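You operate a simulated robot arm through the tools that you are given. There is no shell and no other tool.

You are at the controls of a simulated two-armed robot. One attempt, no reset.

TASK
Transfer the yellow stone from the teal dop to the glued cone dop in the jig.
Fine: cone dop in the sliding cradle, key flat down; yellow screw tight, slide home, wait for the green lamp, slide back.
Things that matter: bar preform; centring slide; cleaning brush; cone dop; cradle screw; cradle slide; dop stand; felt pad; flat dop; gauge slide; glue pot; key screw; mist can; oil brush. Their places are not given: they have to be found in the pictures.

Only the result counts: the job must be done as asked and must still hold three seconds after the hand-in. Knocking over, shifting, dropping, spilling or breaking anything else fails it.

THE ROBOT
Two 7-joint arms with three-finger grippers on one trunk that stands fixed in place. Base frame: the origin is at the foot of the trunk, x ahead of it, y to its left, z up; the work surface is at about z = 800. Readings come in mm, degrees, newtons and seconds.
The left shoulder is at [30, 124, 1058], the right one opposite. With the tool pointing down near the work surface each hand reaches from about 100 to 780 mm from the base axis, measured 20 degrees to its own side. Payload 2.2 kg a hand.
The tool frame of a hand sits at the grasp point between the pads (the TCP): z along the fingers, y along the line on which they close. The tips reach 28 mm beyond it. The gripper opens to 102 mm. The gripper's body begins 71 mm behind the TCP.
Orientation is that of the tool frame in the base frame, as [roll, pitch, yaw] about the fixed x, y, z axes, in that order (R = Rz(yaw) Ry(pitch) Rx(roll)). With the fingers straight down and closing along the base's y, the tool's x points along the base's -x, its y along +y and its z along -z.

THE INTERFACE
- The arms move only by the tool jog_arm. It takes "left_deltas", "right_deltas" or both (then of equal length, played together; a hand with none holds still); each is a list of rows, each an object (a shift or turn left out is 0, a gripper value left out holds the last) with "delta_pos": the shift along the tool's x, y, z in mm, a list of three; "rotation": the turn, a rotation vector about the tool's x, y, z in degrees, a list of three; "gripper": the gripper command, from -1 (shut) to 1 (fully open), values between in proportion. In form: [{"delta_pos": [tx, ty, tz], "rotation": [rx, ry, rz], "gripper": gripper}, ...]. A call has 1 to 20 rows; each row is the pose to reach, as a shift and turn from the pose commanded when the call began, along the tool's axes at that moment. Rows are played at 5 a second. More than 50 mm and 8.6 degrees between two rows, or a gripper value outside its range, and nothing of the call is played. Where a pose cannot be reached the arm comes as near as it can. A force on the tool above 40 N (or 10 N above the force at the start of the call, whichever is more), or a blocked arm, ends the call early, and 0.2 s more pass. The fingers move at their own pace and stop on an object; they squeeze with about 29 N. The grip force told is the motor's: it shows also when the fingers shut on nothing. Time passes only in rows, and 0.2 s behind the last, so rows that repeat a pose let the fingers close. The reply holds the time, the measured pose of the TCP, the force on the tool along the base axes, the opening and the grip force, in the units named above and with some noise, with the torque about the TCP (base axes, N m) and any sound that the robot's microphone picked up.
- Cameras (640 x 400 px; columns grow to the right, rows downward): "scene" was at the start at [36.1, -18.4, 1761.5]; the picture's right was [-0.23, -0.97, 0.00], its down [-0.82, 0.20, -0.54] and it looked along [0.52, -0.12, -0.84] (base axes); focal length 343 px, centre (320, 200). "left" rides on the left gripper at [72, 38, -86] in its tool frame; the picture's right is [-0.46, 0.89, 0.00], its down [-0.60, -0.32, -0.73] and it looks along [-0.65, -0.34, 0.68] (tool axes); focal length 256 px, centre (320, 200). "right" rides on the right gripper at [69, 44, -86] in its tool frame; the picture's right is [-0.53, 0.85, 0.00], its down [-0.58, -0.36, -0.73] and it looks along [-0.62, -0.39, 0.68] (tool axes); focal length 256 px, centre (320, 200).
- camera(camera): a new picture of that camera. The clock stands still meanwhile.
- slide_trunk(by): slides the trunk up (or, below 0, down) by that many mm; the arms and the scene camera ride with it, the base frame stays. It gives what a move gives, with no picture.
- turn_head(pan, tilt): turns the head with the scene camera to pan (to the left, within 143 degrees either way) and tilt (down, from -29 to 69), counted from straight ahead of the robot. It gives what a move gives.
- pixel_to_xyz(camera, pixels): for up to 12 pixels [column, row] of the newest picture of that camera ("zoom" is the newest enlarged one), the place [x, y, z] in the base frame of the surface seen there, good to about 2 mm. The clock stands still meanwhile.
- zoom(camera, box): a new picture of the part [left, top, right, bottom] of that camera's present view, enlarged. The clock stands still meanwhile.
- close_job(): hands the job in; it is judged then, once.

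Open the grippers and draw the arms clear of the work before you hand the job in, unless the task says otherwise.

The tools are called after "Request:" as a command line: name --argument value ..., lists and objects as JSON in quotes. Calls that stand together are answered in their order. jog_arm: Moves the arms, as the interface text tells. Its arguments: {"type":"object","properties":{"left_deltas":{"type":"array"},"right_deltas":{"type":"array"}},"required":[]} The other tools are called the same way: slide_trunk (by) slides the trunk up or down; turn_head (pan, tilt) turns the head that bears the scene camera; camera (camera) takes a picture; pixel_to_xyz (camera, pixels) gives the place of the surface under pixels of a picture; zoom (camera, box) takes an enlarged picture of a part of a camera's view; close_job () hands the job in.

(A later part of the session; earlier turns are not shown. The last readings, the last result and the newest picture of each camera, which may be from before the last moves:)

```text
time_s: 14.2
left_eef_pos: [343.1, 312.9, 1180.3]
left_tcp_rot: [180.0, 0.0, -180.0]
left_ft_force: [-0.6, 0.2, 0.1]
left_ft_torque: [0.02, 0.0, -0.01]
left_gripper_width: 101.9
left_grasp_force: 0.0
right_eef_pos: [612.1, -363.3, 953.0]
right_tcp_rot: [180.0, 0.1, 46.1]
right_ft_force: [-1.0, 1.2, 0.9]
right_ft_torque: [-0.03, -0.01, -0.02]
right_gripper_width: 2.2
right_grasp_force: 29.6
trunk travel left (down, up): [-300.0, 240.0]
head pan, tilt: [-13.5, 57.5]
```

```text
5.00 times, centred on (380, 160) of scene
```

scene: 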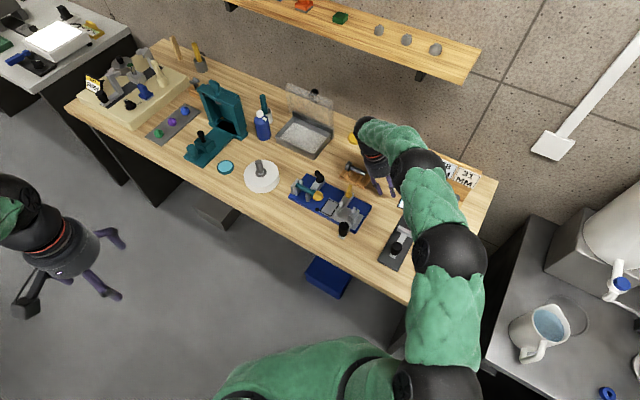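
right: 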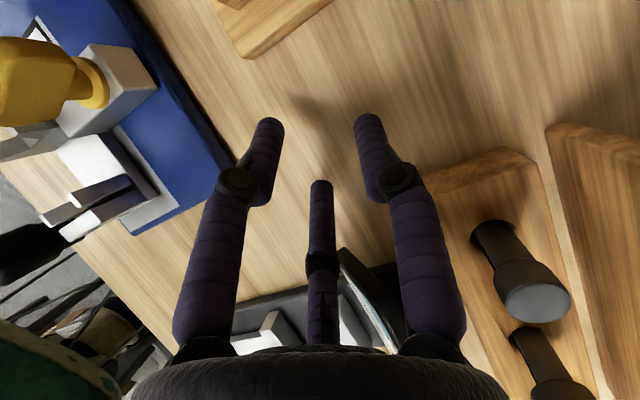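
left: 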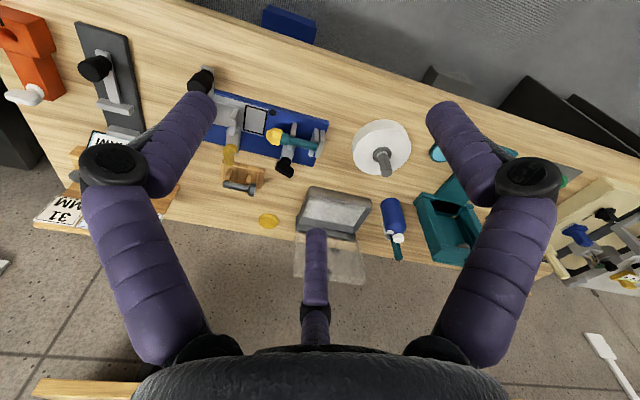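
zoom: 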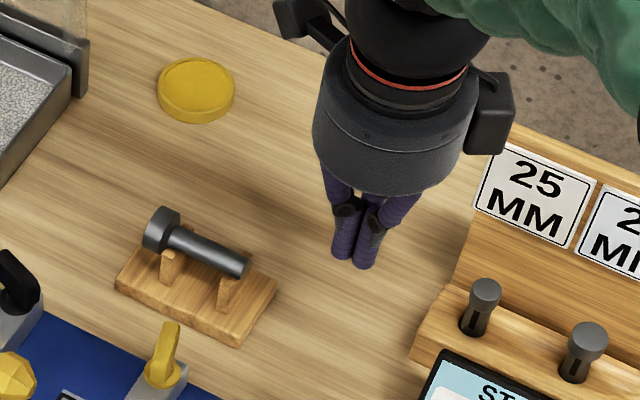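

The three tips meet at width 2, so this is a centric three-finger hand with fingers about 14 mm thick. The dop needs a tilted grasp: one finger under the shank between the posts, two over the top. First I'll rotate the hand to look at the dop from its tail end.

Request:
jog_arm --right_deltas '[{"delta_pos": [0, 0, -4], "rotation": [0, 0, -8.5]}, {"delta_pos": [0, 0, -8], "rotation": [0, 0, -17]}, {"delta_pos": [0, 0, -10], "rotation": [0, 0, -25.5]}, {"delta_pos": [0, 0, -10], "rotation": [0, 0, -34]}, {"delta_pos": [0, 0, -10], "rotation": [0, 0, -42.5]}, {"delta_pos": [0, 0, -10], "rotation": [0, 0, -51]}, {"delta_pos": [0, 0, -10], "rotation": [0, 0, -59.5]}, {"delta_pos": [0, 0, -10], "rotation": [0, 0, -68]}, {"delta_pos": [0, 0, -10], "rotation": [0, 0, -76.5]}, {"delta_pos": [0, 0, -10], "rotation": [0, 0, -85]}, {"delta_pos": [0, 0, -10], "rotation": [0, 0, -93.5]}, {"delta_pos": [0, 0, -10], "rotation": [0, 0, -102]}, {"delta_pos": [0, 0, -10], "rotation": [0, 0, -110.5]}, {"delta_pos": [0, 0, -10], "rotation": [0, 0, -119]}, {"delta_pos": [0, 0, -10], "rotation": [0, 0, -127.5]}, {"delta_pos": [0, 0, -10], "rotation": [0, 0, -136]}, {"delta_pos": [0, 0, -10], "rotation": [0, 0, -144.5]}, {"delta_pos": [0, 0, -10], "rotation": [0, 0, -153]}, {"delta_pos": [0, 0, -10], "rotation": [0, 0, -161.5]}, {"delta_pos": [0, 0, -10], "rotation": [0, 0, -170]}]'

Request:
jog_arm --right_deltas '[{"delta_pos": [0, 0, 0], "rotation": [0, 0, -8.5]}, {"delta_pos": [0, 0, 0], "rotation": [0, 0, -17]}, {"delta_pos": [0, 0, 0], "rotation": [0, 0, -25.5]}, {"delta_pos": [0, 0, 0], "rotation": [0, 0, -34]}, {"delta_pos": [0, 0, 0], "rotation": [0, 0, -41]}]'

Request:
camera --camera "right"

Request:
camera --camera "scene"

```text
time_s: 18.4
left_eef_pos: [342.5, 312.4, 1179.8]
left_tcp_rot: [-179.9, 0.0, -180.0]
left_ft_force: [0.1, 0.4, 0.4]
left_ft_torque: [-0.03, -0.03, 0.0]
left_gripper_width: 102.1
left_grasp_force: 0.0
right_eef_pos: [611.2, -365.4, 962.3]
right_tcp_rot: [-180.0, 0.0, -143.8]
right_ft_force: [-0.2, 0.5, -0.3]
right_ft_torque: [-0.02, -0.01, -0.01]
right_gripper_width: 2.2
right_grasp_force: 29.2
trunk travel left (down, up): [-300.0, 240.0]
head pan, tilt: [-13.5, 57.5]
```

```text
time_s: 19.6
left_eef_pos: [343.7, 312.6, 1179.3]
left_tcp_rot: [-180.0, 0.0, -179.9]
left_ft_force: [0.1, -0.2, 0.0]
left_ft_torque: [0.03, -0.01, -0.01]
left_gripper_width: 102.1
left_grasp_force: 0.0
right_eef_pos: [610.7, -363.7, 960.9]
right_tcp_rot: [-179.9, -0.1, -102.9]
right_ft_force: [0.5, 0.0, 0.4]
right_ft_torque: [0.02, -0.05, 0.0]
right_gripper_width: 2.1
right_grasp_force: 29.2
trunk travel left (down, up): [-300.0, 240.0]
head pan, tilt: [-13.5, 57.5]
```

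```text
taken
```

right: 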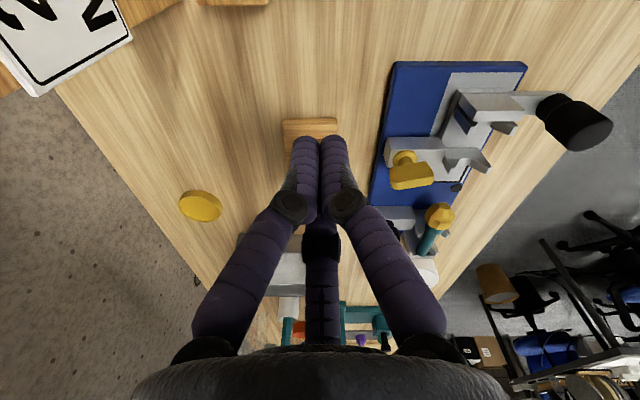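

```text
taken
```

scene: 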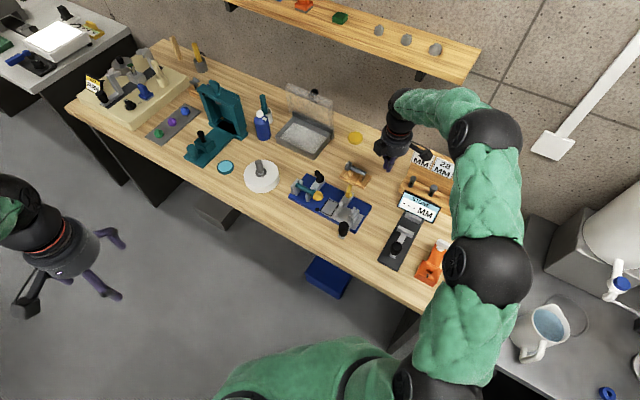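

The closed fingers hide the rest at (310,130). I'll open the hand to see between them.

Request:
jog_arm --right_deltas '[{"delta_pos": [0, 0, 0], "gripper": 1}, {"delta_pos": [0, 0, 0], "gripper": 1}, {"delta_pos": [0, 0, 0], "gripper": 1}]'

Request:
camera --camera "right"

Request:
zoom --camera "right" --box '[270, 100, 370, 200]'

Request:
zoom --camera "right" --box '[360, 50, 640, 260]'

```text
time_s: 20.4
left_eef_pos: [343.2, 312.5, 1180.7]
left_tcp_rot: [-180.0, 0.0, 180.0]
left_ft_force: [0.4, -0.2, -0.1]
left_ft_torque: [0.0, 0.0, 0.02]
left_gripper_width: 101.8
left_grasp_force: 0.0
right_eef_pos: [611.5, -364.6, 961.0]
right_tcp_rot: [179.9, 0.0, -102.9]
right_ft_force: [0.2, -0.1, -0.3]
right_ft_torque: [-0.02, 0.01, -0.05]
right_gripper_width: 101.9
right_grasp_force: 0.0
trunk travel left (down, up): [-300.0, 240.0]
head pan, tilt: [-13.5, 57.5]
```

```text
taken
```

right: 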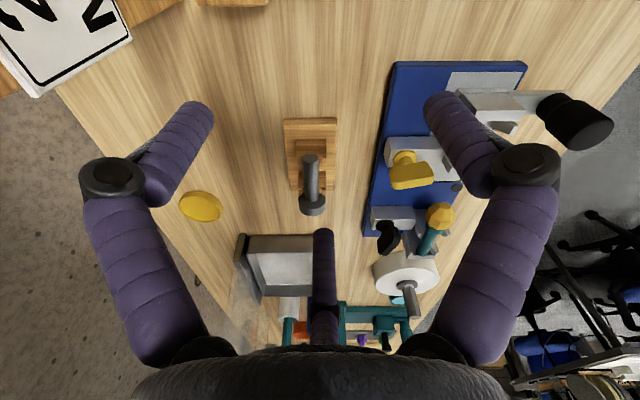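

```text
4.00 times, centred on (320, 150) of right
```

zoom: 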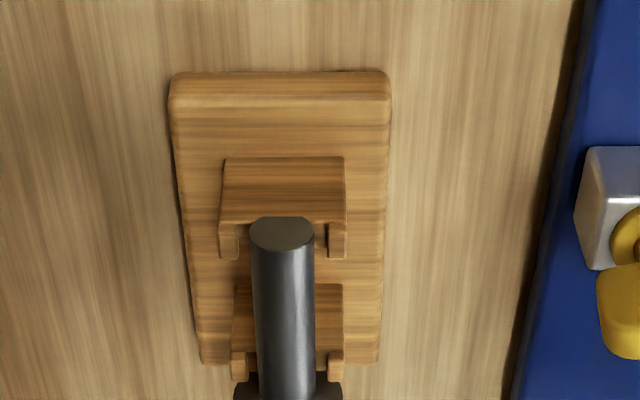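

```text
1.90 times, centred on (500, 155) of right
```

zoom: 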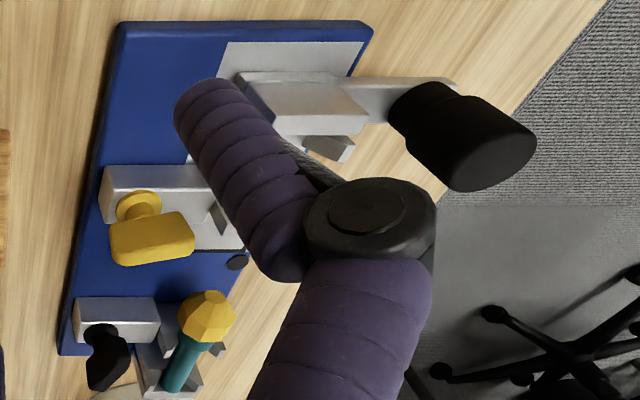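

The tail face is visible at zoom (280,232), and its upper edge in the picture (downward in the world) may be flat. I'll enlarge further.

Request:
zoom --camera "right" --box '[298, 142, 328, 172]'

```text
13.33 times, centred on (313, 157) of right
```

zoom: 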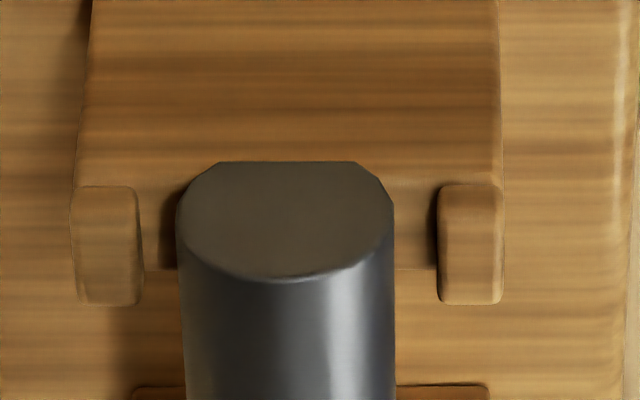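

The tail face shows the key flat on the underside (image top is world-down), so the dop must be moved without rolling. I'll now measure axial positions of tail, posts and head from this view.

Request:
zoom --camera "right" --box '[280, 110, 345, 220]'

Request:
pixel_to_xyz --camera "right" --pixels '[[312, 158], [312, 165], [312, 175], [312, 190], [299, 162], [324, 162], [300, 158], [313, 205], [313, 212], [303, 198], [301, 194], [324, 194]]'

```text
3.64 times, centred on (312, 165) of right
```

zoom: 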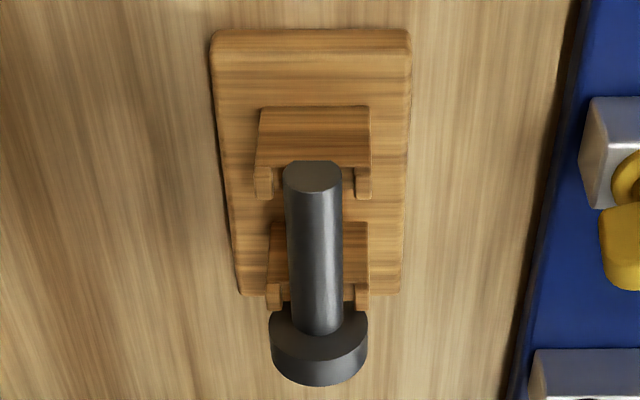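

```text
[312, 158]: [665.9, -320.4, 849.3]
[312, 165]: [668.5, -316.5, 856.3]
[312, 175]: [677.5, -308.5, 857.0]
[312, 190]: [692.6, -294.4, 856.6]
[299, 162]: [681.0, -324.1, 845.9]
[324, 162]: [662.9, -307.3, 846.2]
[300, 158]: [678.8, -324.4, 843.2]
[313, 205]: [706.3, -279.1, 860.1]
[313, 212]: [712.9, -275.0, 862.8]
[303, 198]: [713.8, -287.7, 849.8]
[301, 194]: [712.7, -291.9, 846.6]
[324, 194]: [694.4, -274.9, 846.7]
```

The flat is down and I have the tail at (665.9,-320.4) and posts about 9 and 52 mm from it. I'll stage the hand at about (659,-247,970), set yaw -134.5° and narrow the fingers to about 33 mm before tilting.

Request:
jog_arm --right_deltas '[{"delta_pos": [-31, -5, -4], "rotation": [0, 0, 8], "gripper": -0.353}, {"delta_pos": [-62, -10, -9], "rotation": [0, 0, 16], "gripper": -0.353}, {"delta_pos": [-94, -15, -9], "rotation": [0, 0, 24], "gripper": -0.353}, {"delta_pos": [-125.5, -19.9, -9], "rotation": [0, 0, 31.6], "gripper": -0.353}]'

Request:
jog_arm --right_deltas '[{"delta_pos": [0, 0, 0], "rotation": [8, 0, 0]}, {"delta_pos": [0, 0, 0], "rotation": [16, 0, 0]}, {"delta_pos": [0, 0, 0], "rotation": [24, 0, 0]}, {"delta_pos": [0, 0, 0], "rotation": [32, 0, 0]}, {"delta_pos": [0, 0, 0], "rotation": [40, 0, 0]}]'

Request:
jog_arm --right_deltas '[{"delta_pos": [0, 0, 0], "rotation": [0, 6, 0]}, {"delta_pos": [0, 0, 0], "rotation": [0, 12, 0]}]'

Request:
camera --camera "right"

Request:
camera --camera "scene"

```text
time_s: 21.4
left_eef_pos: [343.8, 312.5, 1179.9]
left_tcp_rot: [-179.9, -0.1, -180.0]
left_ft_force: [0.5, 0.6, -0.4]
left_ft_torque: [-0.02, 0.0, 0.01]
left_gripper_width: 102.1
left_grasp_force: 0.1
right_eef_pos: [660.0, -246.9, 971.0]
right_tcp_rot: [-180.0, 0.0, -134.7]
right_ft_force: [0.7, 1.2, -0.2]
right_ft_torque: [0.01, 0.02, -0.01]
right_gripper_width: 33.4
right_grasp_force: 0.0
trunk travel left (down, up): [-300.0, 240.0]
head pan, tilt: [-13.5, 57.5]
```

```text
time_s: 22.6
left_eef_pos: [342.9, 313.2, 1179.3]
left_tcp_rot: [-179.9, 0.1, -180.0]
left_ft_force: [-0.3, 0.7, 0.6]
left_ft_torque: [-0.02, -0.02, -0.01]
left_gripper_width: 101.9
left_grasp_force: 0.0
right_eef_pos: [660.0, -247.3, 972.1]
right_tcp_rot: [-139.9, 0.0, -134.5]
right_ft_force: [0.4, 0.4, -0.7]
right_ft_torque: [0.01, 0.03, -0.02]
right_gripper_width: 33.0
right_grasp_force: 0.0
trunk travel left (down, up): [-300.0, 240.0]
head pan, tilt: [-13.5, 57.5]
```

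```text
time_s: 23.2
left_eef_pos: [343.4, 313.4, 1178.0]
left_tcp_rot: [-179.9, -0.1, 180.0]
left_ft_force: [0.2, 0.0, 0.1]
left_ft_torque: [0.0, 0.01, -0.03]
left_gripper_width: 102.1
left_grasp_force: 0.1
right_eef_pos: [660.2, -245.2, 970.2]
right_tcp_rot: [-139.4, -9.2, -142.5]
right_ft_force: [-0.2, -0.1, 0.4]
right_ft_torque: [0.03, 0.05, 0.01]
right_gripper_width: 33.1
right_grasp_force: 0.0
trunk travel left (down, up): [-300.0, 240.0]
head pan, tilt: [-13.5, 57.5]
```

```text
taken
```

right: 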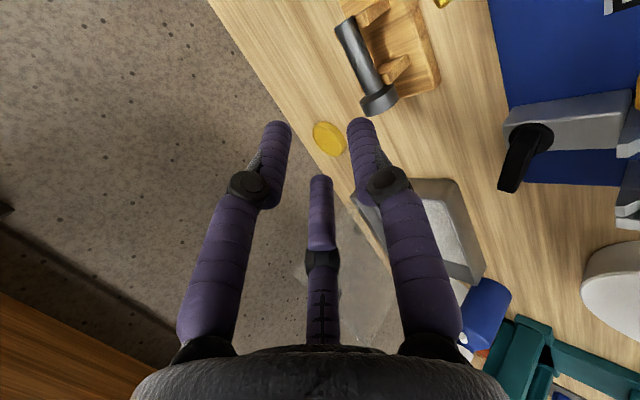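

```text
taken
```

scene: 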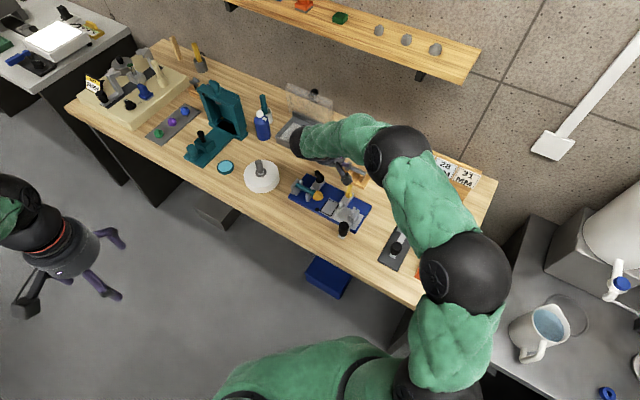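

The orientation is as planned. I'll check the wrist's clearance to the tray lid and the relation to the dop in the scene picture.

Request:
zoom --camera "scene" --box '[270, 70, 400, 220]'

Request:
camera --camera "left"

```text
2.67 times, centred on (335, 145) of scene
```

zoom: 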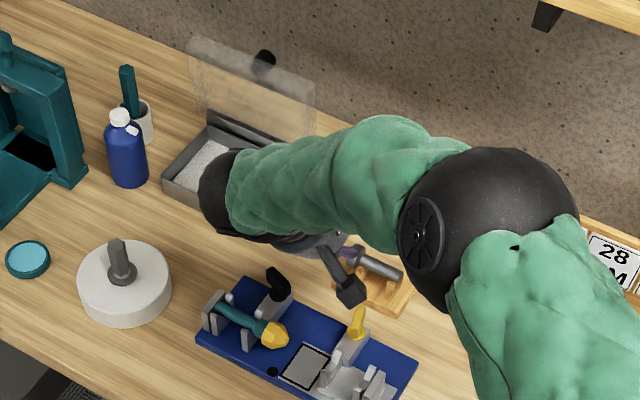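

```text
taken
```

left: 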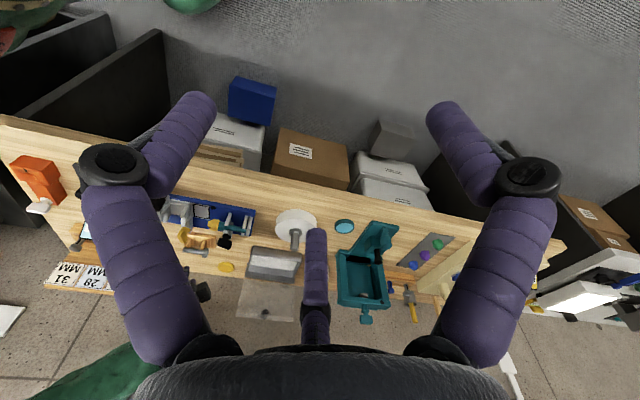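

Clearances look adequate. I'll move to the approach line and advance to 25 mm short of the grasp, then look.

Request:
jog_arm --right_deltas '[{"delta_pos": [-2.6, 14, 16]}, {"delta_pos": [-5.2, 27.6, 33]}, {"delta_pos": [-5.2, 27.6, 53]}, {"delta_pos": [-5.2, 27.6, 72]}, {"delta_pos": [-5.2, 27.6, 88]}]'

Request:
camera --camera "right"

Request:
zoom --camera "scene" --box '[310, 140, 390, 220]'

```text
time_s: 24.4
left_eef_pos: [344.2, 313.6, 1178.8]
left_tcp_rot: [-179.9, -0.1, 179.9]
left_ft_force: [0.2, 0.4, -0.7]
left_ft_torque: [0.02, -0.02, -0.02]
left_gripper_width: 101.9
left_grasp_force: 0.1
right_eef_pos: [676.5, -280.3, 887.2]
right_tcp_rot: [-139.4, -9.1, -142.4]
right_ft_force: [-0.6, -0.9, 0.6]
right_ft_torque: [-0.03, 0.0, 0.01]
right_gripper_width: 32.9
right_grasp_force: 0.1
trunk travel left (down, up): [-300.0, 240.0]
head pan, tilt: [-13.5, 57.5]
```

```text
taken
```

right: 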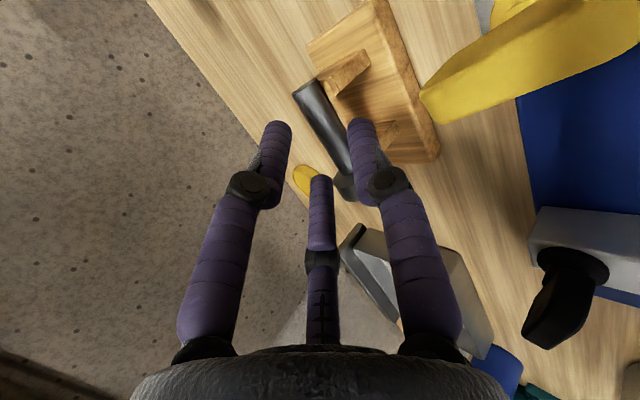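

```text
5.00 times, centred on (350, 180) of scene
```

zoom: 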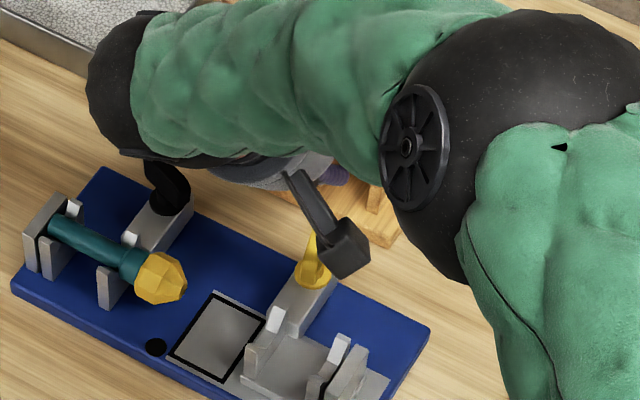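

The shank is now between the fingers: A at (278,130), B at (362,125), C at (320,185). I'll measure tips and shank to verify the offsets before the final 25 mm.

Request:
pixel_to_xyz --camera "right" --pixels '[[278, 124], [275, 140], [360, 121], [365, 140], [321, 178], [321, 200], [312, 95], [325, 120], [340, 145], [343, 75], [385, 128], [470, 80]]'

Request:
zoom --camera "right" --box '[250, 60, 430, 220]'

```text
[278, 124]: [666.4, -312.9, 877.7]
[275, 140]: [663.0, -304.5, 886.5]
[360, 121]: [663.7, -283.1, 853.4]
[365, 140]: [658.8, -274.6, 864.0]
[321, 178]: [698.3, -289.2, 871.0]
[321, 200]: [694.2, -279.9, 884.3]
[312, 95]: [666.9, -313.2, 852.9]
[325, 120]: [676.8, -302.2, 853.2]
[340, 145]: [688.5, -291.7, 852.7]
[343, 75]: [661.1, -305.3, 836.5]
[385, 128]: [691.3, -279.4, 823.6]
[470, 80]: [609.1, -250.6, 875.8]
```

```text
2.50 times, centred on (340, 140) of right
```

zoom: 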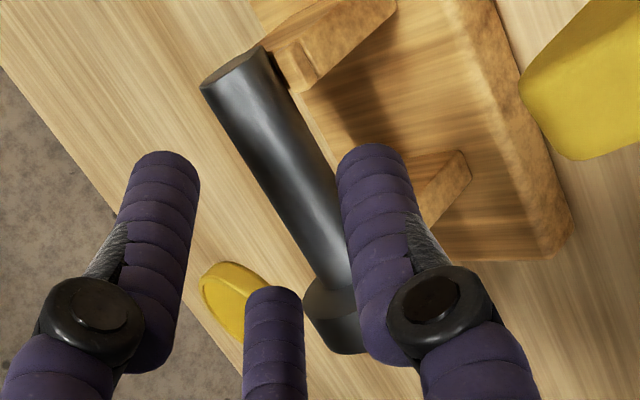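

Tips match the model. I'll advance the last 25 mm in small rows, watching the force, with the fingers still open.

Request:
jog_arm --right_deltas '[{"delta_pos": [0, 1, 8]}, {"delta_pos": [0, 1.5, 15]}, {"delta_pos": [0, 1.5, 21]}, {"delta_pos": [0, 1.5, 25]}]'

Request:
zoom --camera "right" --box '[220, 40, 460, 240]'

```text
time_s: 25.4
left_eef_pos: [343.2, 312.9, 1179.3]
left_tcp_rot: [-179.8, 0.0, 179.9]
left_ft_force: [-0.6, 0.0, 0.2]
left_ft_torque: [0.03, 0.02, -0.04]
left_gripper_width: 102.0
left_grasp_force: 0.0
right_eef_pos: [681.7, -293.0, 866.6]
right_tcp_rot: [-139.4, -9.2, -142.4]
right_ft_force: [-0.6, 0.2, 0.4]
right_ft_torque: [-0.01, 0.0, -0.03]
right_gripper_width: 33.2
right_grasp_force: 0.1
trunk travel left (down, up): [-300.0, 240.0]
head pan, tilt: [-13.5, 57.5]
```

```text
2.00 times, centred on (340, 140) of right
```

zoom: 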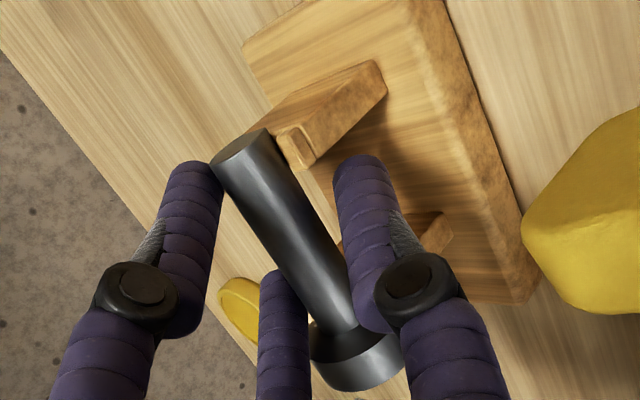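

No contact so far, and the layout is right: B under the shank between the posts, A and C on the far upper side. I'll close the fingers.

Request:
jog_arm --right_deltas '[{"delta_pos": [0, 0, 0], "gripper": -0.45}, {"delta_pos": [0, 0, 0], "gripper": -0.55}, {"delta_pos": [0, 0, 0], "gripper": -1}, {"delta_pos": [0, 0, 0], "gripper": -1}]'

Request:
zoom --camera "right" --box '[220, 40, 460, 240]'

```text
time_s: 26.4
left_eef_pos: [343.3, 312.7, 1178.4]
left_tcp_rot: [-179.9, -0.1, -180.0]
left_ft_force: [-0.2, -0.5, 0.7]
left_ft_torque: [0.02, -0.01, 0.03]
left_gripper_width: 102.0
left_grasp_force: 0.1
right_eef_pos: [682.3, -295.1, 867.9]
right_tcp_rot: [-139.4, -9.2, -142.4]
right_ft_force: [1.8, -0.4, 2.1]
right_ft_torque: [-0.03, -0.07, -0.01]
right_gripper_width: 24.2
right_grasp_force: 29.1
trunk travel left (down, up): [-300.0, 240.0]
head pan, tilt: [-13.5, 57.5]
```

```text
2.00 times, centred on (340, 140) of right
```

zoom: 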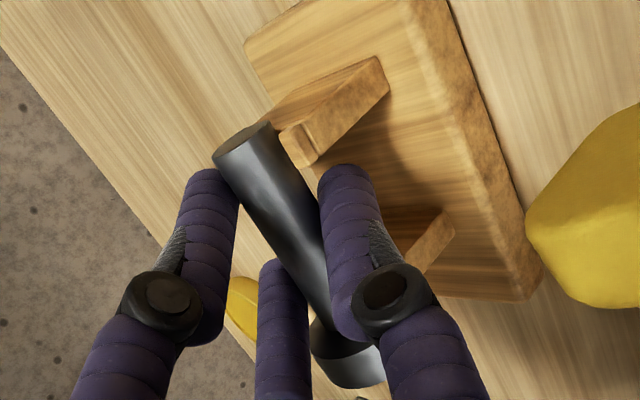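

The width stopped at 24.2 with 29 N grip, consistent with the shank. I'll lift straight up by 50 mm, in small rows at first.

Request:
jog_arm --right_deltas '[{"delta_pos": [0.8, -3.2, -3.75]}, {"delta_pos": [1.6, -6.4, -7.5]}, {"delta_pos": [3.2, -12.9, -15]}, {"delta_pos": [5.6, -22.5, -26.2]}, {"delta_pos": [8, -32, -37.5]}]'

Request:
camera --camera "right"

Request:
zoom --camera "right" --box '[220, 40, 460, 240]'

Request:
zoom --camera "scene" --box '[310, 140, 390, 220]'

```text
time_s: 27.6
left_eef_pos: [342.2, 312.3, 1178.6]
left_tcp_rot: [-180.0, 0.0, -180.0]
left_ft_force: [0.4, 0.3, -0.7]
left_ft_torque: [0.0, 0.0, 0.0]
left_gripper_width: 102.2
left_grasp_force: 0.0
right_eef_pos: [682.3, -293.4, 916.0]
right_tcp_rot: [-139.5, -9.2, -142.3]
right_ft_force: [-0.1, 0.3, -0.9]
right_ft_torque: [0.02, 0.0, -0.02]
right_gripper_width: 24.2
right_grasp_force: 28.9
trunk travel left (down, up): [-300.0, 240.0]
head pan, tilt: [-13.5, 57.5]
```

```text
taken
```

right: 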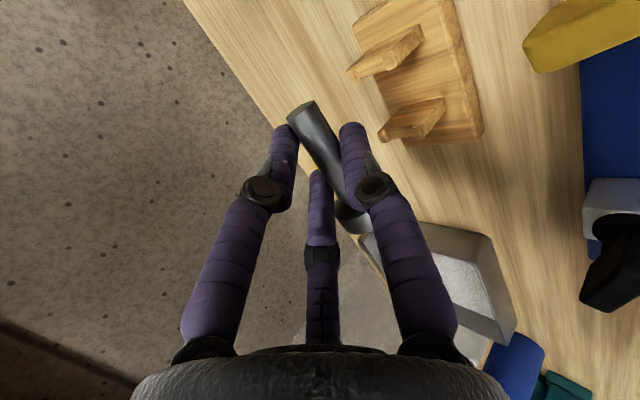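

```text
2.00 times, centred on (340, 140) of right
```

zoom: 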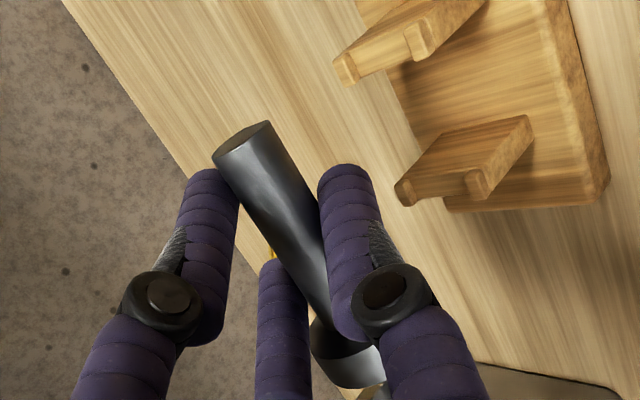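

```text
5.00 times, centred on (350, 180) of scene
```

zoom: 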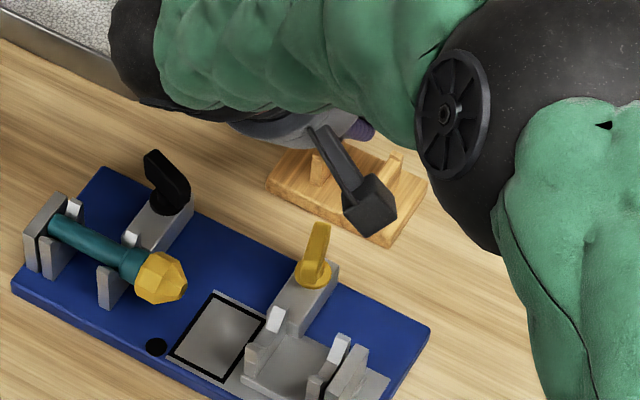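

The dop is lifted and steady in the hand, and the rest stayed put. I'll measure the dop's pose in the hand for the placement, and re-measure the cradle posts.

Request:
pixel_to_xyz --camera "right" --pixels '[[302, 107], [300, 105], [312, 115], [318, 127], [325, 140], [333, 158], [308, 118], [350, 215], [360, 225]]'

Request:
zoom --camera "scene" --box '[330, 195, 370, 235]'

Request:
pixel_to_xyz --camera "zoom" --pixels '[[220, 110], [150, 210], [360, 180], [300, 280], [400, 205], [310, 320], [240, 250], [200, 130], [330, 200], [390, 225], [320, 275], [160, 300]]'

```text
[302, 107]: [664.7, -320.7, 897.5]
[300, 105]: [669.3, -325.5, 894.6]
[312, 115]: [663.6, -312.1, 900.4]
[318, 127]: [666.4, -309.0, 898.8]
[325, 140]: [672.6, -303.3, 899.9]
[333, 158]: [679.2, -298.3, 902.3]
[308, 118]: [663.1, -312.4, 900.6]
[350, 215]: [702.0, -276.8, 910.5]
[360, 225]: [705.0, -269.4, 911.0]
```

```text
10.00 times, centred on (350, 215) of scene
```

zoom: 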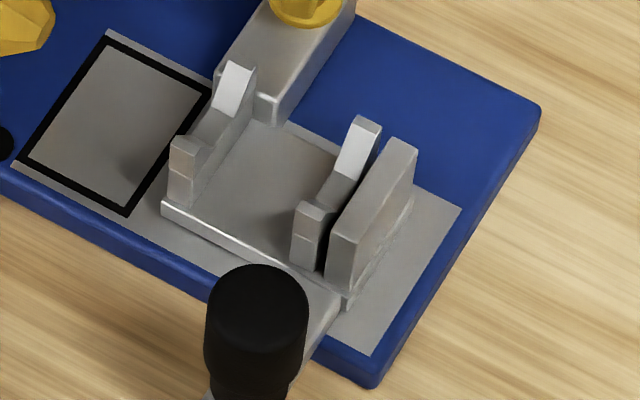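

```text
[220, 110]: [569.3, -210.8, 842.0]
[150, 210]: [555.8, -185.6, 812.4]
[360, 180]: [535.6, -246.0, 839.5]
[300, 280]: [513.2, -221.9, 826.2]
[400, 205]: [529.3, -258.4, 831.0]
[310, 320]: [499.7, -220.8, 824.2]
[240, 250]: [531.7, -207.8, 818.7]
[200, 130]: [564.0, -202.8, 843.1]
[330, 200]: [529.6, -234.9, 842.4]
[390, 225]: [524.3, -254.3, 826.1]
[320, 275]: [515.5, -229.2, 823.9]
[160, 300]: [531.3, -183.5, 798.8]
```

The dop's tail sits at TCP + about (-17,-26,-18.6). I'll measure the cradle post tip tops and stop precisely.

Request:
pixel_to_xyz --camera "zoom" --pixels '[[236, 65], [250, 68], [178, 142], [195, 148], [362, 120], [376, 124], [305, 208], [325, 212], [400, 142], [412, 150], [335, 237], [352, 240]]'

Request:
zoom --camera "scene" --box '[286, 170, 326, 210]'

Request:
pixel_to_xyz --camera "zoom" --pixels '[[120, 140], [200, 180], [260, 210], [330, 240], [350, 265], [420, 270], [440, 290], [135, 135], [60, 190], [215, 290], [310, 170], [395, 320]]'

```text
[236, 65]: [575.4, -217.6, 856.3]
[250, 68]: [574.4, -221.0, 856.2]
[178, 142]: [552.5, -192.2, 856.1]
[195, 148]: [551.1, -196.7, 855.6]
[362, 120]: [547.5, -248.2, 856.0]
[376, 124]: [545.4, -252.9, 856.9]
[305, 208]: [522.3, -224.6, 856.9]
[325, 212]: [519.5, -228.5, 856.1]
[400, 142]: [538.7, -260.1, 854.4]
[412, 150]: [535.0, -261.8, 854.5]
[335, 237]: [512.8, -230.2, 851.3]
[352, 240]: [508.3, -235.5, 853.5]
```

```text
10.00 times, centred on (306, 190) of scene
```

zoom: 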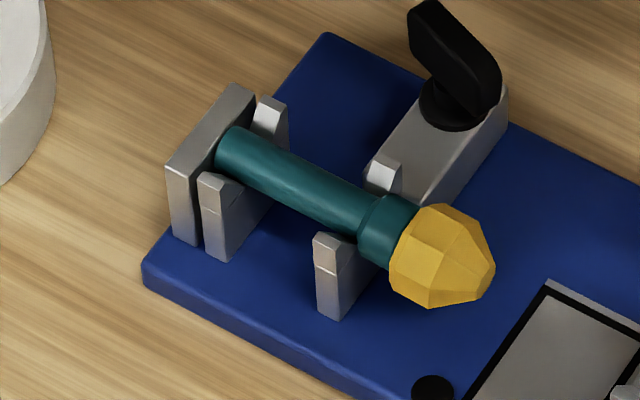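

```text
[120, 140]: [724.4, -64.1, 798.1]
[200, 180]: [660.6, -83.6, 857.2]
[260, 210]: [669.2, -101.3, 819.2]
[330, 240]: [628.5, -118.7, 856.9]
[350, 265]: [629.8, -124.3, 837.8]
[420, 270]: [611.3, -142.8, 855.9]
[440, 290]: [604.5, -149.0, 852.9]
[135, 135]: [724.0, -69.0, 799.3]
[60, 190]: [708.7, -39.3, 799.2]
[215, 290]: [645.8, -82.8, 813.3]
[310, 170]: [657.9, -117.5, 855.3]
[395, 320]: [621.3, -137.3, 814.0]
```

The cradle's post tips are at z≈856, higher than on the rest, so fingers A and C would hit the rear post with this grasp. I'll set the dop back exactly where it was and regrasp with two fingers astride the shank between the posts.

Request:
jog_arm --right_deltas '[{"delta_pos": [-3, 12, 14]}, {"delta_pos": [-5.5, 22, 25.5]}, {"delta_pos": [-7, 28, 32.8]}, {"delta_pos": [-7.6, 30.4, 35.6]}, {"delta_pos": [-8, 32, 37.5]}, {"delta_pos": [-8, 32, 37.5]}]'

Request:
zoom --camera "right" --box '[220, 40, 460, 240]'

```text
time_s: 29.0
left_eef_pos: [342.9, 313.4, 1179.4]
left_tcp_rot: [-179.9, 0.0, 179.9]
left_ft_force: [-0.3, -0.1, -0.1]
left_ft_torque: [-0.02, -0.01, 0.02]
left_gripper_width: 102.0
left_grasp_force: 0.1
right_eef_pos: [683.0, -294.7, 866.6]
right_tcp_rot: [-139.4, -9.1, -142.2]
right_ft_force: [0.1, 0.9, 1.0]
right_ft_torque: [0.0, 0.02, -0.01]
right_gripper_width: 24.2
right_grasp_force: 29.1
trunk travel left (down, up): [-300.0, 240.0]
head pan, tilt: [-13.5, 57.5]
```

```text
2.00 times, centred on (340, 140) of right
```

zoom: 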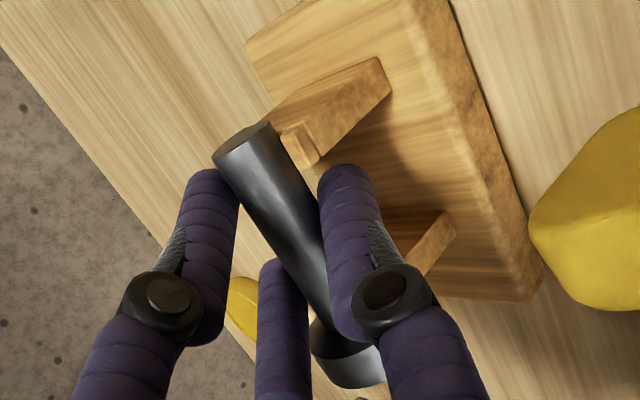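

The dop is back on the posts with no extra force. I'll open to 33 mm, check, and retreat along the approach line.

Request:
jog_arm --right_deltas '[{"delta_pos": [0, 0, 0], "gripper": -0.45}, {"delta_pos": [0, 0, 0], "gripper": -0.353}, {"delta_pos": [0, 0, 0], "gripper": -0.353}, {"delta_pos": [0, 0, -10], "gripper": -0.353}, {"delta_pos": [0, 0, -25], "gripper": -0.353}]'

Request:
camera --camera "right"

```text
time_s: 30.2
left_eef_pos: [343.3, 312.8, 1179.0]
left_tcp_rot: [-179.9, -0.1, -179.9]
left_ft_force: [-0.3, -0.1, -0.1]
left_ft_torque: [0.02, -0.01, -0.01]
left_gripper_width: 102.0
left_grasp_force: 0.1
right_eef_pos: [673.9, -279.8, 885.5]
right_tcp_rot: [-139.4, -9.3, -142.3]
right_ft_force: [-0.4, -0.5, 0.1]
right_ft_torque: [-0.02, 0.0, 0.01]
right_gripper_width: 32.8
right_grasp_force: 0.0
trunk travel left (down, up): [-300.0, 240.0]
head pan, tilt: [-13.5, 57.5]
```

```text
taken
```

right: 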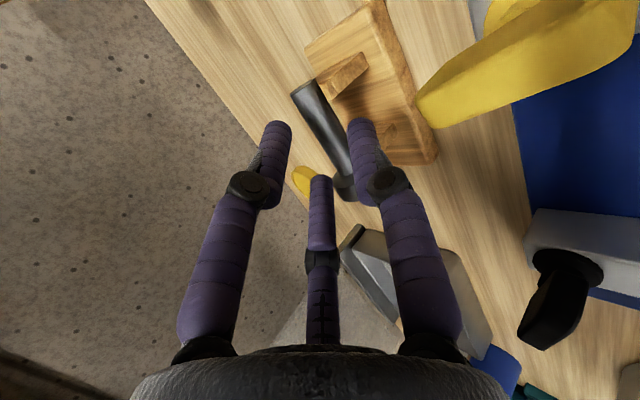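

The dop is resting again as before. I'll retreat, level the hand, and turn it to yaw 135.5° at height, ready for the astride grasp with the palm on the tail side.

Request:
jog_arm --right_deltas '[{"delta_pos": [0, 0, -30]}, {"delta_pos": [0, 0, -60]}, {"delta_pos": [5, -20, -85]}, {"delta_pos": [10, -40, -105], "rotation": [0, -6, 0]}, {"delta_pos": [10, -40, -105], "rotation": [0, -12, 0]}]'

Request:
jog_arm --right_deltas '[{"delta_pos": [0, 0, 0], "rotation": [-8, 0, 0]}, {"delta_pos": [0, 0, 0], "rotation": [-16, 0, 0]}, {"delta_pos": [0, 0, 0], "rotation": [-24, 0, 0]}, {"delta_pos": [0, 0, 0], "rotation": [-32, 0, 0]}, {"delta_pos": [0, 0, 0], "rotation": [-40, 0, 0]}]'

Request:
jog_arm --right_deltas '[{"rotation": [0, 0, 8.2]}, {"rotation": [0, 0, 16.4]}, {"rotation": [0, 0, 24.6]}, {"rotation": [0, 0, 32.8]}, {"rotation": [0, 0, 41]}, {"rotation": [0, 0, 49.2]}, {"rotation": [0, 0, 57.4]}, {"rotation": [0, 0, 65.6]}, {"rotation": [0, 0, 73.8]}, {"rotation": [0, 0, 82]}, {"rotation": [0, 0, 90]}]'

Request:
camera --camera "right"

Request:
camera --camera "scene"

```text
time_s: 31.4
left_eef_pos: [343.0, 313.2, 1179.3]
left_tcp_rot: [-179.9, 0.1, -180.0]
left_ft_force: [-0.2, 0.5, -0.6]
left_ft_torque: [0.0, 0.03, 0.04]
left_gripper_width: 102.2
left_grasp_force: 0.1
right_eef_pos: [657.1, -244.0, 991.5]
right_tcp_rot: [-140.0, 0.1, -134.5]
right_ft_force: [0.3, -1.7, -0.5]
right_ft_torque: [0.04, -0.03, -0.03]
right_gripper_width: 32.9
right_grasp_force: 0.0
trunk travel left (down, up): [-300.0, 240.0]
head pan, tilt: [-13.5, 57.5]
```

```text
time_s: 32.6
left_eef_pos: [342.9, 313.2, 1179.5]
left_tcp_rot: [-180.0, -0.1, -180.0]
left_ft_force: [0.6, 0.8, 0.7]
left_ft_torque: [0.0, 0.0, 0.03]
left_gripper_width: 102.0
left_grasp_force: 0.1
right_eef_pos: [657.4, -245.5, 989.9]
right_tcp_rot: [179.9, 0.0, -134.5]
right_ft_force: [-0.4, 0.6, 0.5]
right_ft_torque: [0.0, 0.02, 0.0]
right_gripper_width: 33.1
right_grasp_force: 0.1
trunk travel left (down, up): [-300.0, 240.0]
head pan, tilt: [-13.5, 57.5]
```

```text
time_s: 35.0
left_eef_pos: [343.1, 314.1, 1179.4]
left_tcp_rot: [-179.8, 0.0, 180.0]
left_ft_force: [-0.2, 0.2, -0.5]
left_ft_torque: [0.0, 0.01, -0.03]
left_gripper_width: 102.0
left_grasp_force: 0.0
right_eef_pos: [655.8, -245.6, 991.0]
right_tcp_rot: [179.9, 0.0, 135.3]
right_ft_force: [-1.2, -0.5, 0.8]
right_ft_torque: [0.0, 0.02, -0.02]
right_gripper_width: 33.1
right_grasp_force: 0.0
trunk travel left (down, up): [-300.0, 240.0]
head pan, tilt: [-13.5, 57.5]
```

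```text
taken
```

right: 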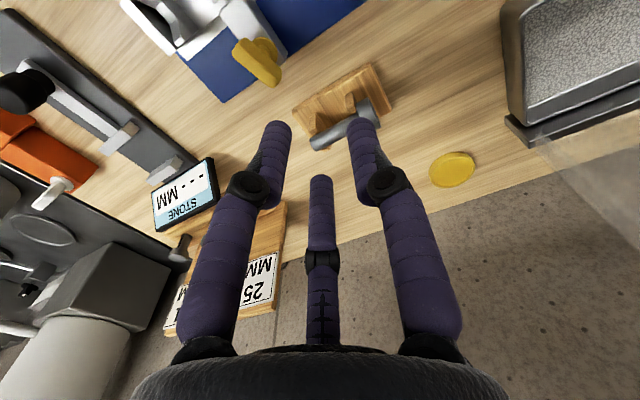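

```text
taken
```

scene: 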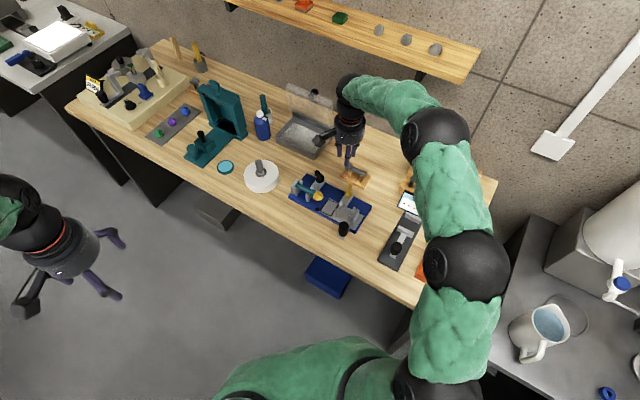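

The hand is at yaw 135.3°. I'll move over the tail side, tilt 42° so the fingers point toward the head and down, and open to 38 mm.

Request:
jog_arm --right_deltas '[{"delta_pos": [-30, -38, 0], "gripper": -0.255}, {"delta_pos": [-60.8, -77.4, 0], "gripper": -0.255}]'

Request:
jog_arm --right_deltas '[{"rotation": [-8.4, 0, 0]}, {"rotation": [-16.8, 0, 0]}, {"rotation": [-25.2, 0, 0]}, {"rotation": [-33.6, 0, 0]}, {"rotation": [-42, 0, 0]}]'

Request:
camera --camera "right"

Request:
camera --camera "scene"

```text
time_s: 35.6
left_eef_pos: [342.4, 312.8, 1178.9]
left_tcp_rot: [-179.9, 0.0, -180.0]
left_ft_force: [0.1, -0.2, 0.5]
left_ft_torque: [0.04, -0.02, 0.0]
left_gripper_width: 102.0
left_grasp_force: 0.0
right_eef_pos: [646.5, -343.0, 991.9]
right_tcp_rot: [179.8, 0.0, 135.6]
right_ft_force: [0.7, -0.2, -0.3]
right_ft_torque: [0.02, 0.01, 0.0]
right_gripper_width: 38.0
right_grasp_force: 0.1
trunk travel left (down, up): [-300.0, 240.0]
head pan, tilt: [-13.5, 57.5]
```

```text
time_s: 36.8
left_eef_pos: [343.3, 312.7, 1179.3]
left_tcp_rot: [180.0, 0.0, 179.9]
left_ft_force: [0.3, -0.9, 0.6]
left_ft_torque: [0.02, -0.04, 0.02]
left_gripper_width: 101.8
left_grasp_force: 0.1
right_eef_pos: [647.1, -342.7, 991.2]
right_tcp_rot: [138.0, 0.0, 135.5]
right_ft_force: [-0.8, 0.4, -0.4]
right_ft_torque: [-0.01, 0.04, 0.0]
right_gripper_width: 37.9
right_grasp_force: 0.0
trunk travel left (down, up): [-300.0, 240.0]
head pan, tilt: [-13.5, 57.5]
```

```text
taken
```

right: 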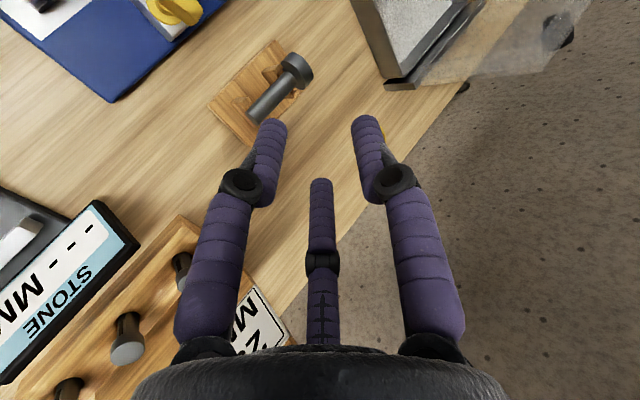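

```text
taken
```

scene: 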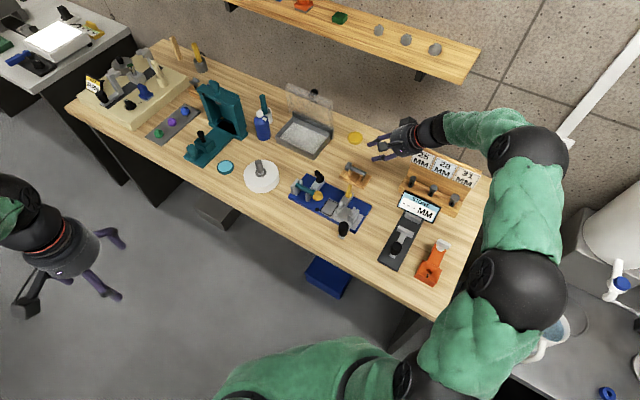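

I'll check the stand plate heights against the wrist's path and re-measure the dop from this view.

Request:
pixel_to_xyz --camera "scene" --pixels '[[424, 152], [447, 160], [470, 170], [417, 188], [432, 190], [405, 195], [436, 215]]'

Request:
zoom --camera "right" --box '[200, 30, 330, 150]'

Request:
pixel_to_xyz --camera "right" --pixels '[[250, 110], [260, 100], [270, 90], [280, 80], [246, 106], [254, 115], [292, 65], [298, 58], [233, 100]]'

```text
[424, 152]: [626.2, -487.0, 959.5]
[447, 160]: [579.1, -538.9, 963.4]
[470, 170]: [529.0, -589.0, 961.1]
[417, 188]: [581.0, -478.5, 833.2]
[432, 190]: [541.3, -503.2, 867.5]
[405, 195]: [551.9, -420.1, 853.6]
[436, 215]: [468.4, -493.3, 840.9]
```

```text
3.33 times, centred on (265, 90) of right
```

zoom: 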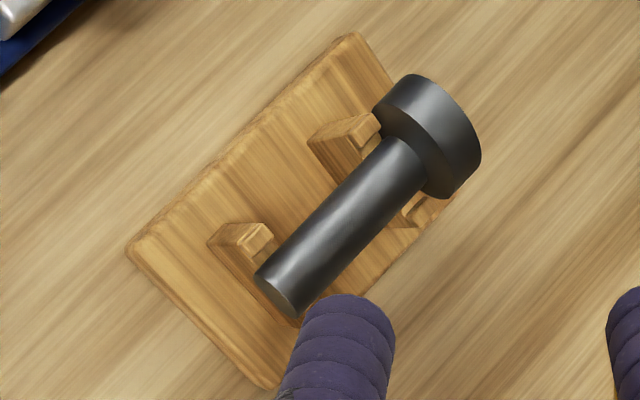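

```text
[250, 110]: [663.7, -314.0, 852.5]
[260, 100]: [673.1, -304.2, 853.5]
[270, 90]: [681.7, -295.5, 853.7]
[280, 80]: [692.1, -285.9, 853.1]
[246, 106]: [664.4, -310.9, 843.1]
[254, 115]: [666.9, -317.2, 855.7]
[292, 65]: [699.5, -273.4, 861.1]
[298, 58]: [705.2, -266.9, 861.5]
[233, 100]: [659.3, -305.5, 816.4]
```

The stand's plates reach z≈960+, and the forearm will come down near them. I'll raise the trunk so the arm reaches down more steeply, then view.

Request:
slide_trunk --by 160

Request:
jog_arm --right_deltas '[{"delta_pos": [0, -27, 30]}, {"delta_pos": [0, -54, 60]}, {"delta_pos": [0, -80, 89]}, {"delta_pos": [0, -107, 119]}]'

Request:
camera --camera "scene"

Request:
camera --camera "right"

```text
time_s: 38.6
left_eef_pos: [343.6, 313.0, 1339.5]
left_tcp_rot: [-179.9, -0.2, -179.9]
left_ft_force: [-0.7, 0.0, -0.4]
left_ft_torque: [0.05, -0.01, 0.01]
left_gripper_width: 101.9
left_grasp_force: 0.1
right_eef_pos: [646.3, -342.5, 1151.4]
right_tcp_rot: [138.1, 0.0, 135.5]
right_ft_force: [0.5, -0.1, 1.1]
right_ft_torque: [-0.01, 0.0, -0.02]
right_gripper_width: 37.8
right_grasp_force: 0.0
trunk travel left (down, up): [-460.0, 80.0]
head pan, tilt: [-13.5, 57.5]
```

```text
time_s: 39.6
left_eef_pos: [345.3, 311.6, 1340.1]
left_tcp_rot: [179.9, -0.1, 180.0]
left_ft_force: [0.5, -0.5, -0.9]
left_ft_torque: [-0.02, 0.03, 0.01]
left_gripper_width: 102.1
left_grasp_force: 0.1
right_eef_pos: [648.6, -346.0, 991.9]
right_tcp_rot: [138.0, 0.1, 135.4]
right_ft_force: [0.5, -0.7, 0.8]
right_ft_torque: [-0.02, 0.03, 0.05]
right_gripper_width: 37.8
right_grasp_force: 0.0
trunk travel left (down, up): [-460.0, 80.0]
head pan, tilt: [-13.5, 57.5]
```

```text
taken
```

scene: 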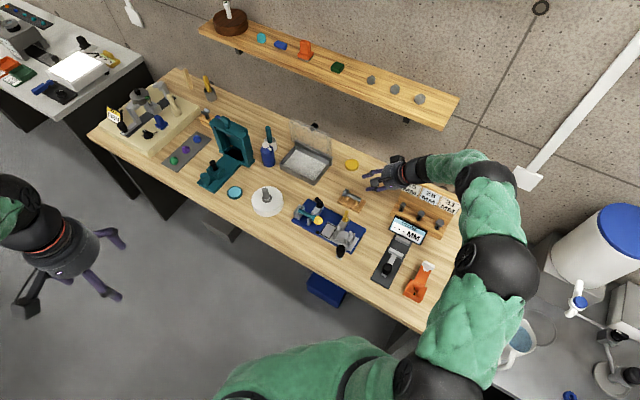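

```text
taken
```

right: 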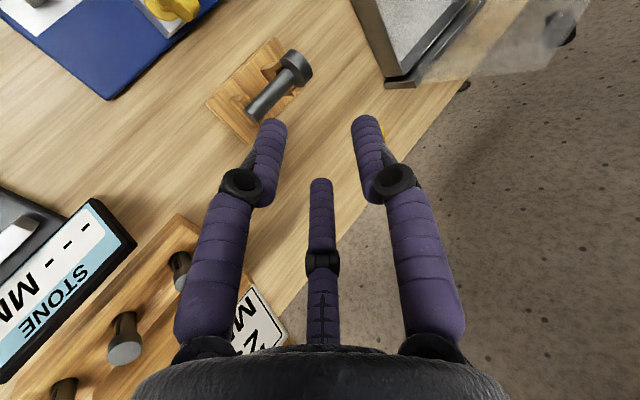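

I'll measure the forearm's height near the plates, to judge the clearance before going down.

Request:
pixel_to_xyz --camera "scene" --pixels '[[410, 170], [430, 168], [450, 163], [470, 158], [485, 178], [495, 265], [430, 190], [445, 207], [412, 190], [400, 170]]'

Request:
zoom --camera "scene" --box '[340, 130, 500, 240]'

```text
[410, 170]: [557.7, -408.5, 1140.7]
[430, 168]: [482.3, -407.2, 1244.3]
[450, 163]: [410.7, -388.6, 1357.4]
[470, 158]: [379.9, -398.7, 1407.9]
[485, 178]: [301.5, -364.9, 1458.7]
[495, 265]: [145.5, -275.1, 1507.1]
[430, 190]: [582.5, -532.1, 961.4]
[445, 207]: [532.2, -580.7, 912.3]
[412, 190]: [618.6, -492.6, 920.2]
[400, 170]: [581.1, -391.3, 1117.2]
```

```text
3.64 times, centred on (420, 185) of scene
```

zoom: 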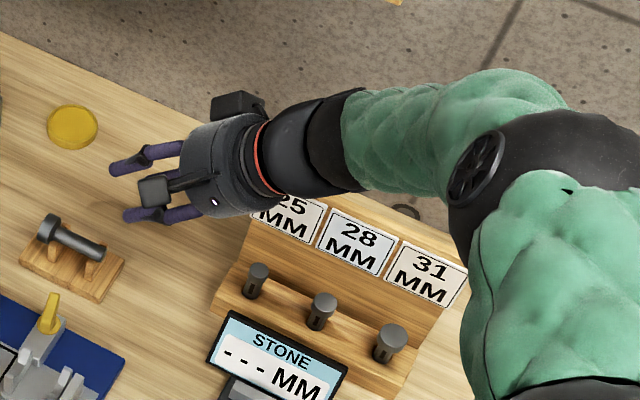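

The forearm slopes steeply back toward the robot, well clear of the plates. I'll move onto the approach line and stop about 26 mm short of the grasp.

Request:
jog_arm --right_deltas '[{"delta_pos": [2.3, -21, 23]}, {"delta_pos": [4.6, -42.7, 46]}, {"delta_pos": [4.6, -42.7, 66]}, {"delta_pos": [4.6, -42.7, 84]}, {"delta_pos": [4.6, -42.7, 100]}]'

Request:
camera --camera "right"

Request:
zoom --camera "scene" --box '[320, 160, 400, 220]'

```text
time_s: 40.8
left_eef_pos: [344.1, 313.0, 1340.2]
left_tcp_rot: [-180.0, 0.1, 179.9]
left_ft_force: [-0.5, 0.2, 0.9]
left_ft_torque: [-0.05, 0.01, 0.0]
left_gripper_width: 101.9
left_grasp_force: 0.1
right_eef_pos: [667.7, -313.4, 888.6]
right_tcp_rot: [138.0, 0.0, 135.3]
right_ft_force: [0.9, -0.6, -0.1]
right_ft_torque: [0.03, 0.02, 0.03]
right_gripper_width: 37.8
right_grasp_force: 0.0
trunk travel left (down, up): [-460.0, 80.0]
head pan, tilt: [-13.5, 57.5]
```

```text
taken
```

right: 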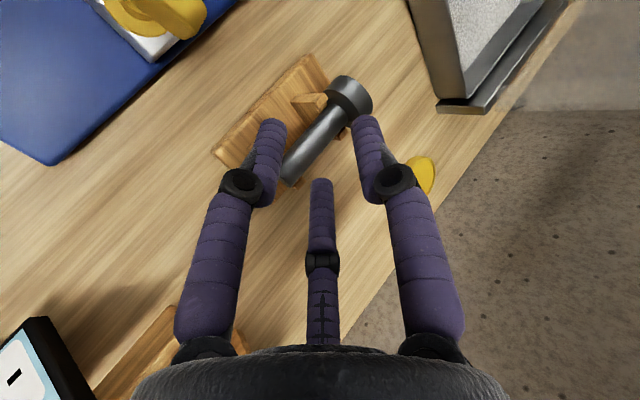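

```text
6.67 times, centred on (360, 190) of scene
```

zoom: 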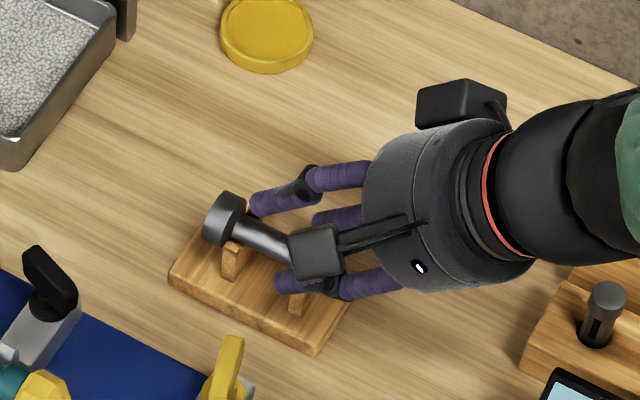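

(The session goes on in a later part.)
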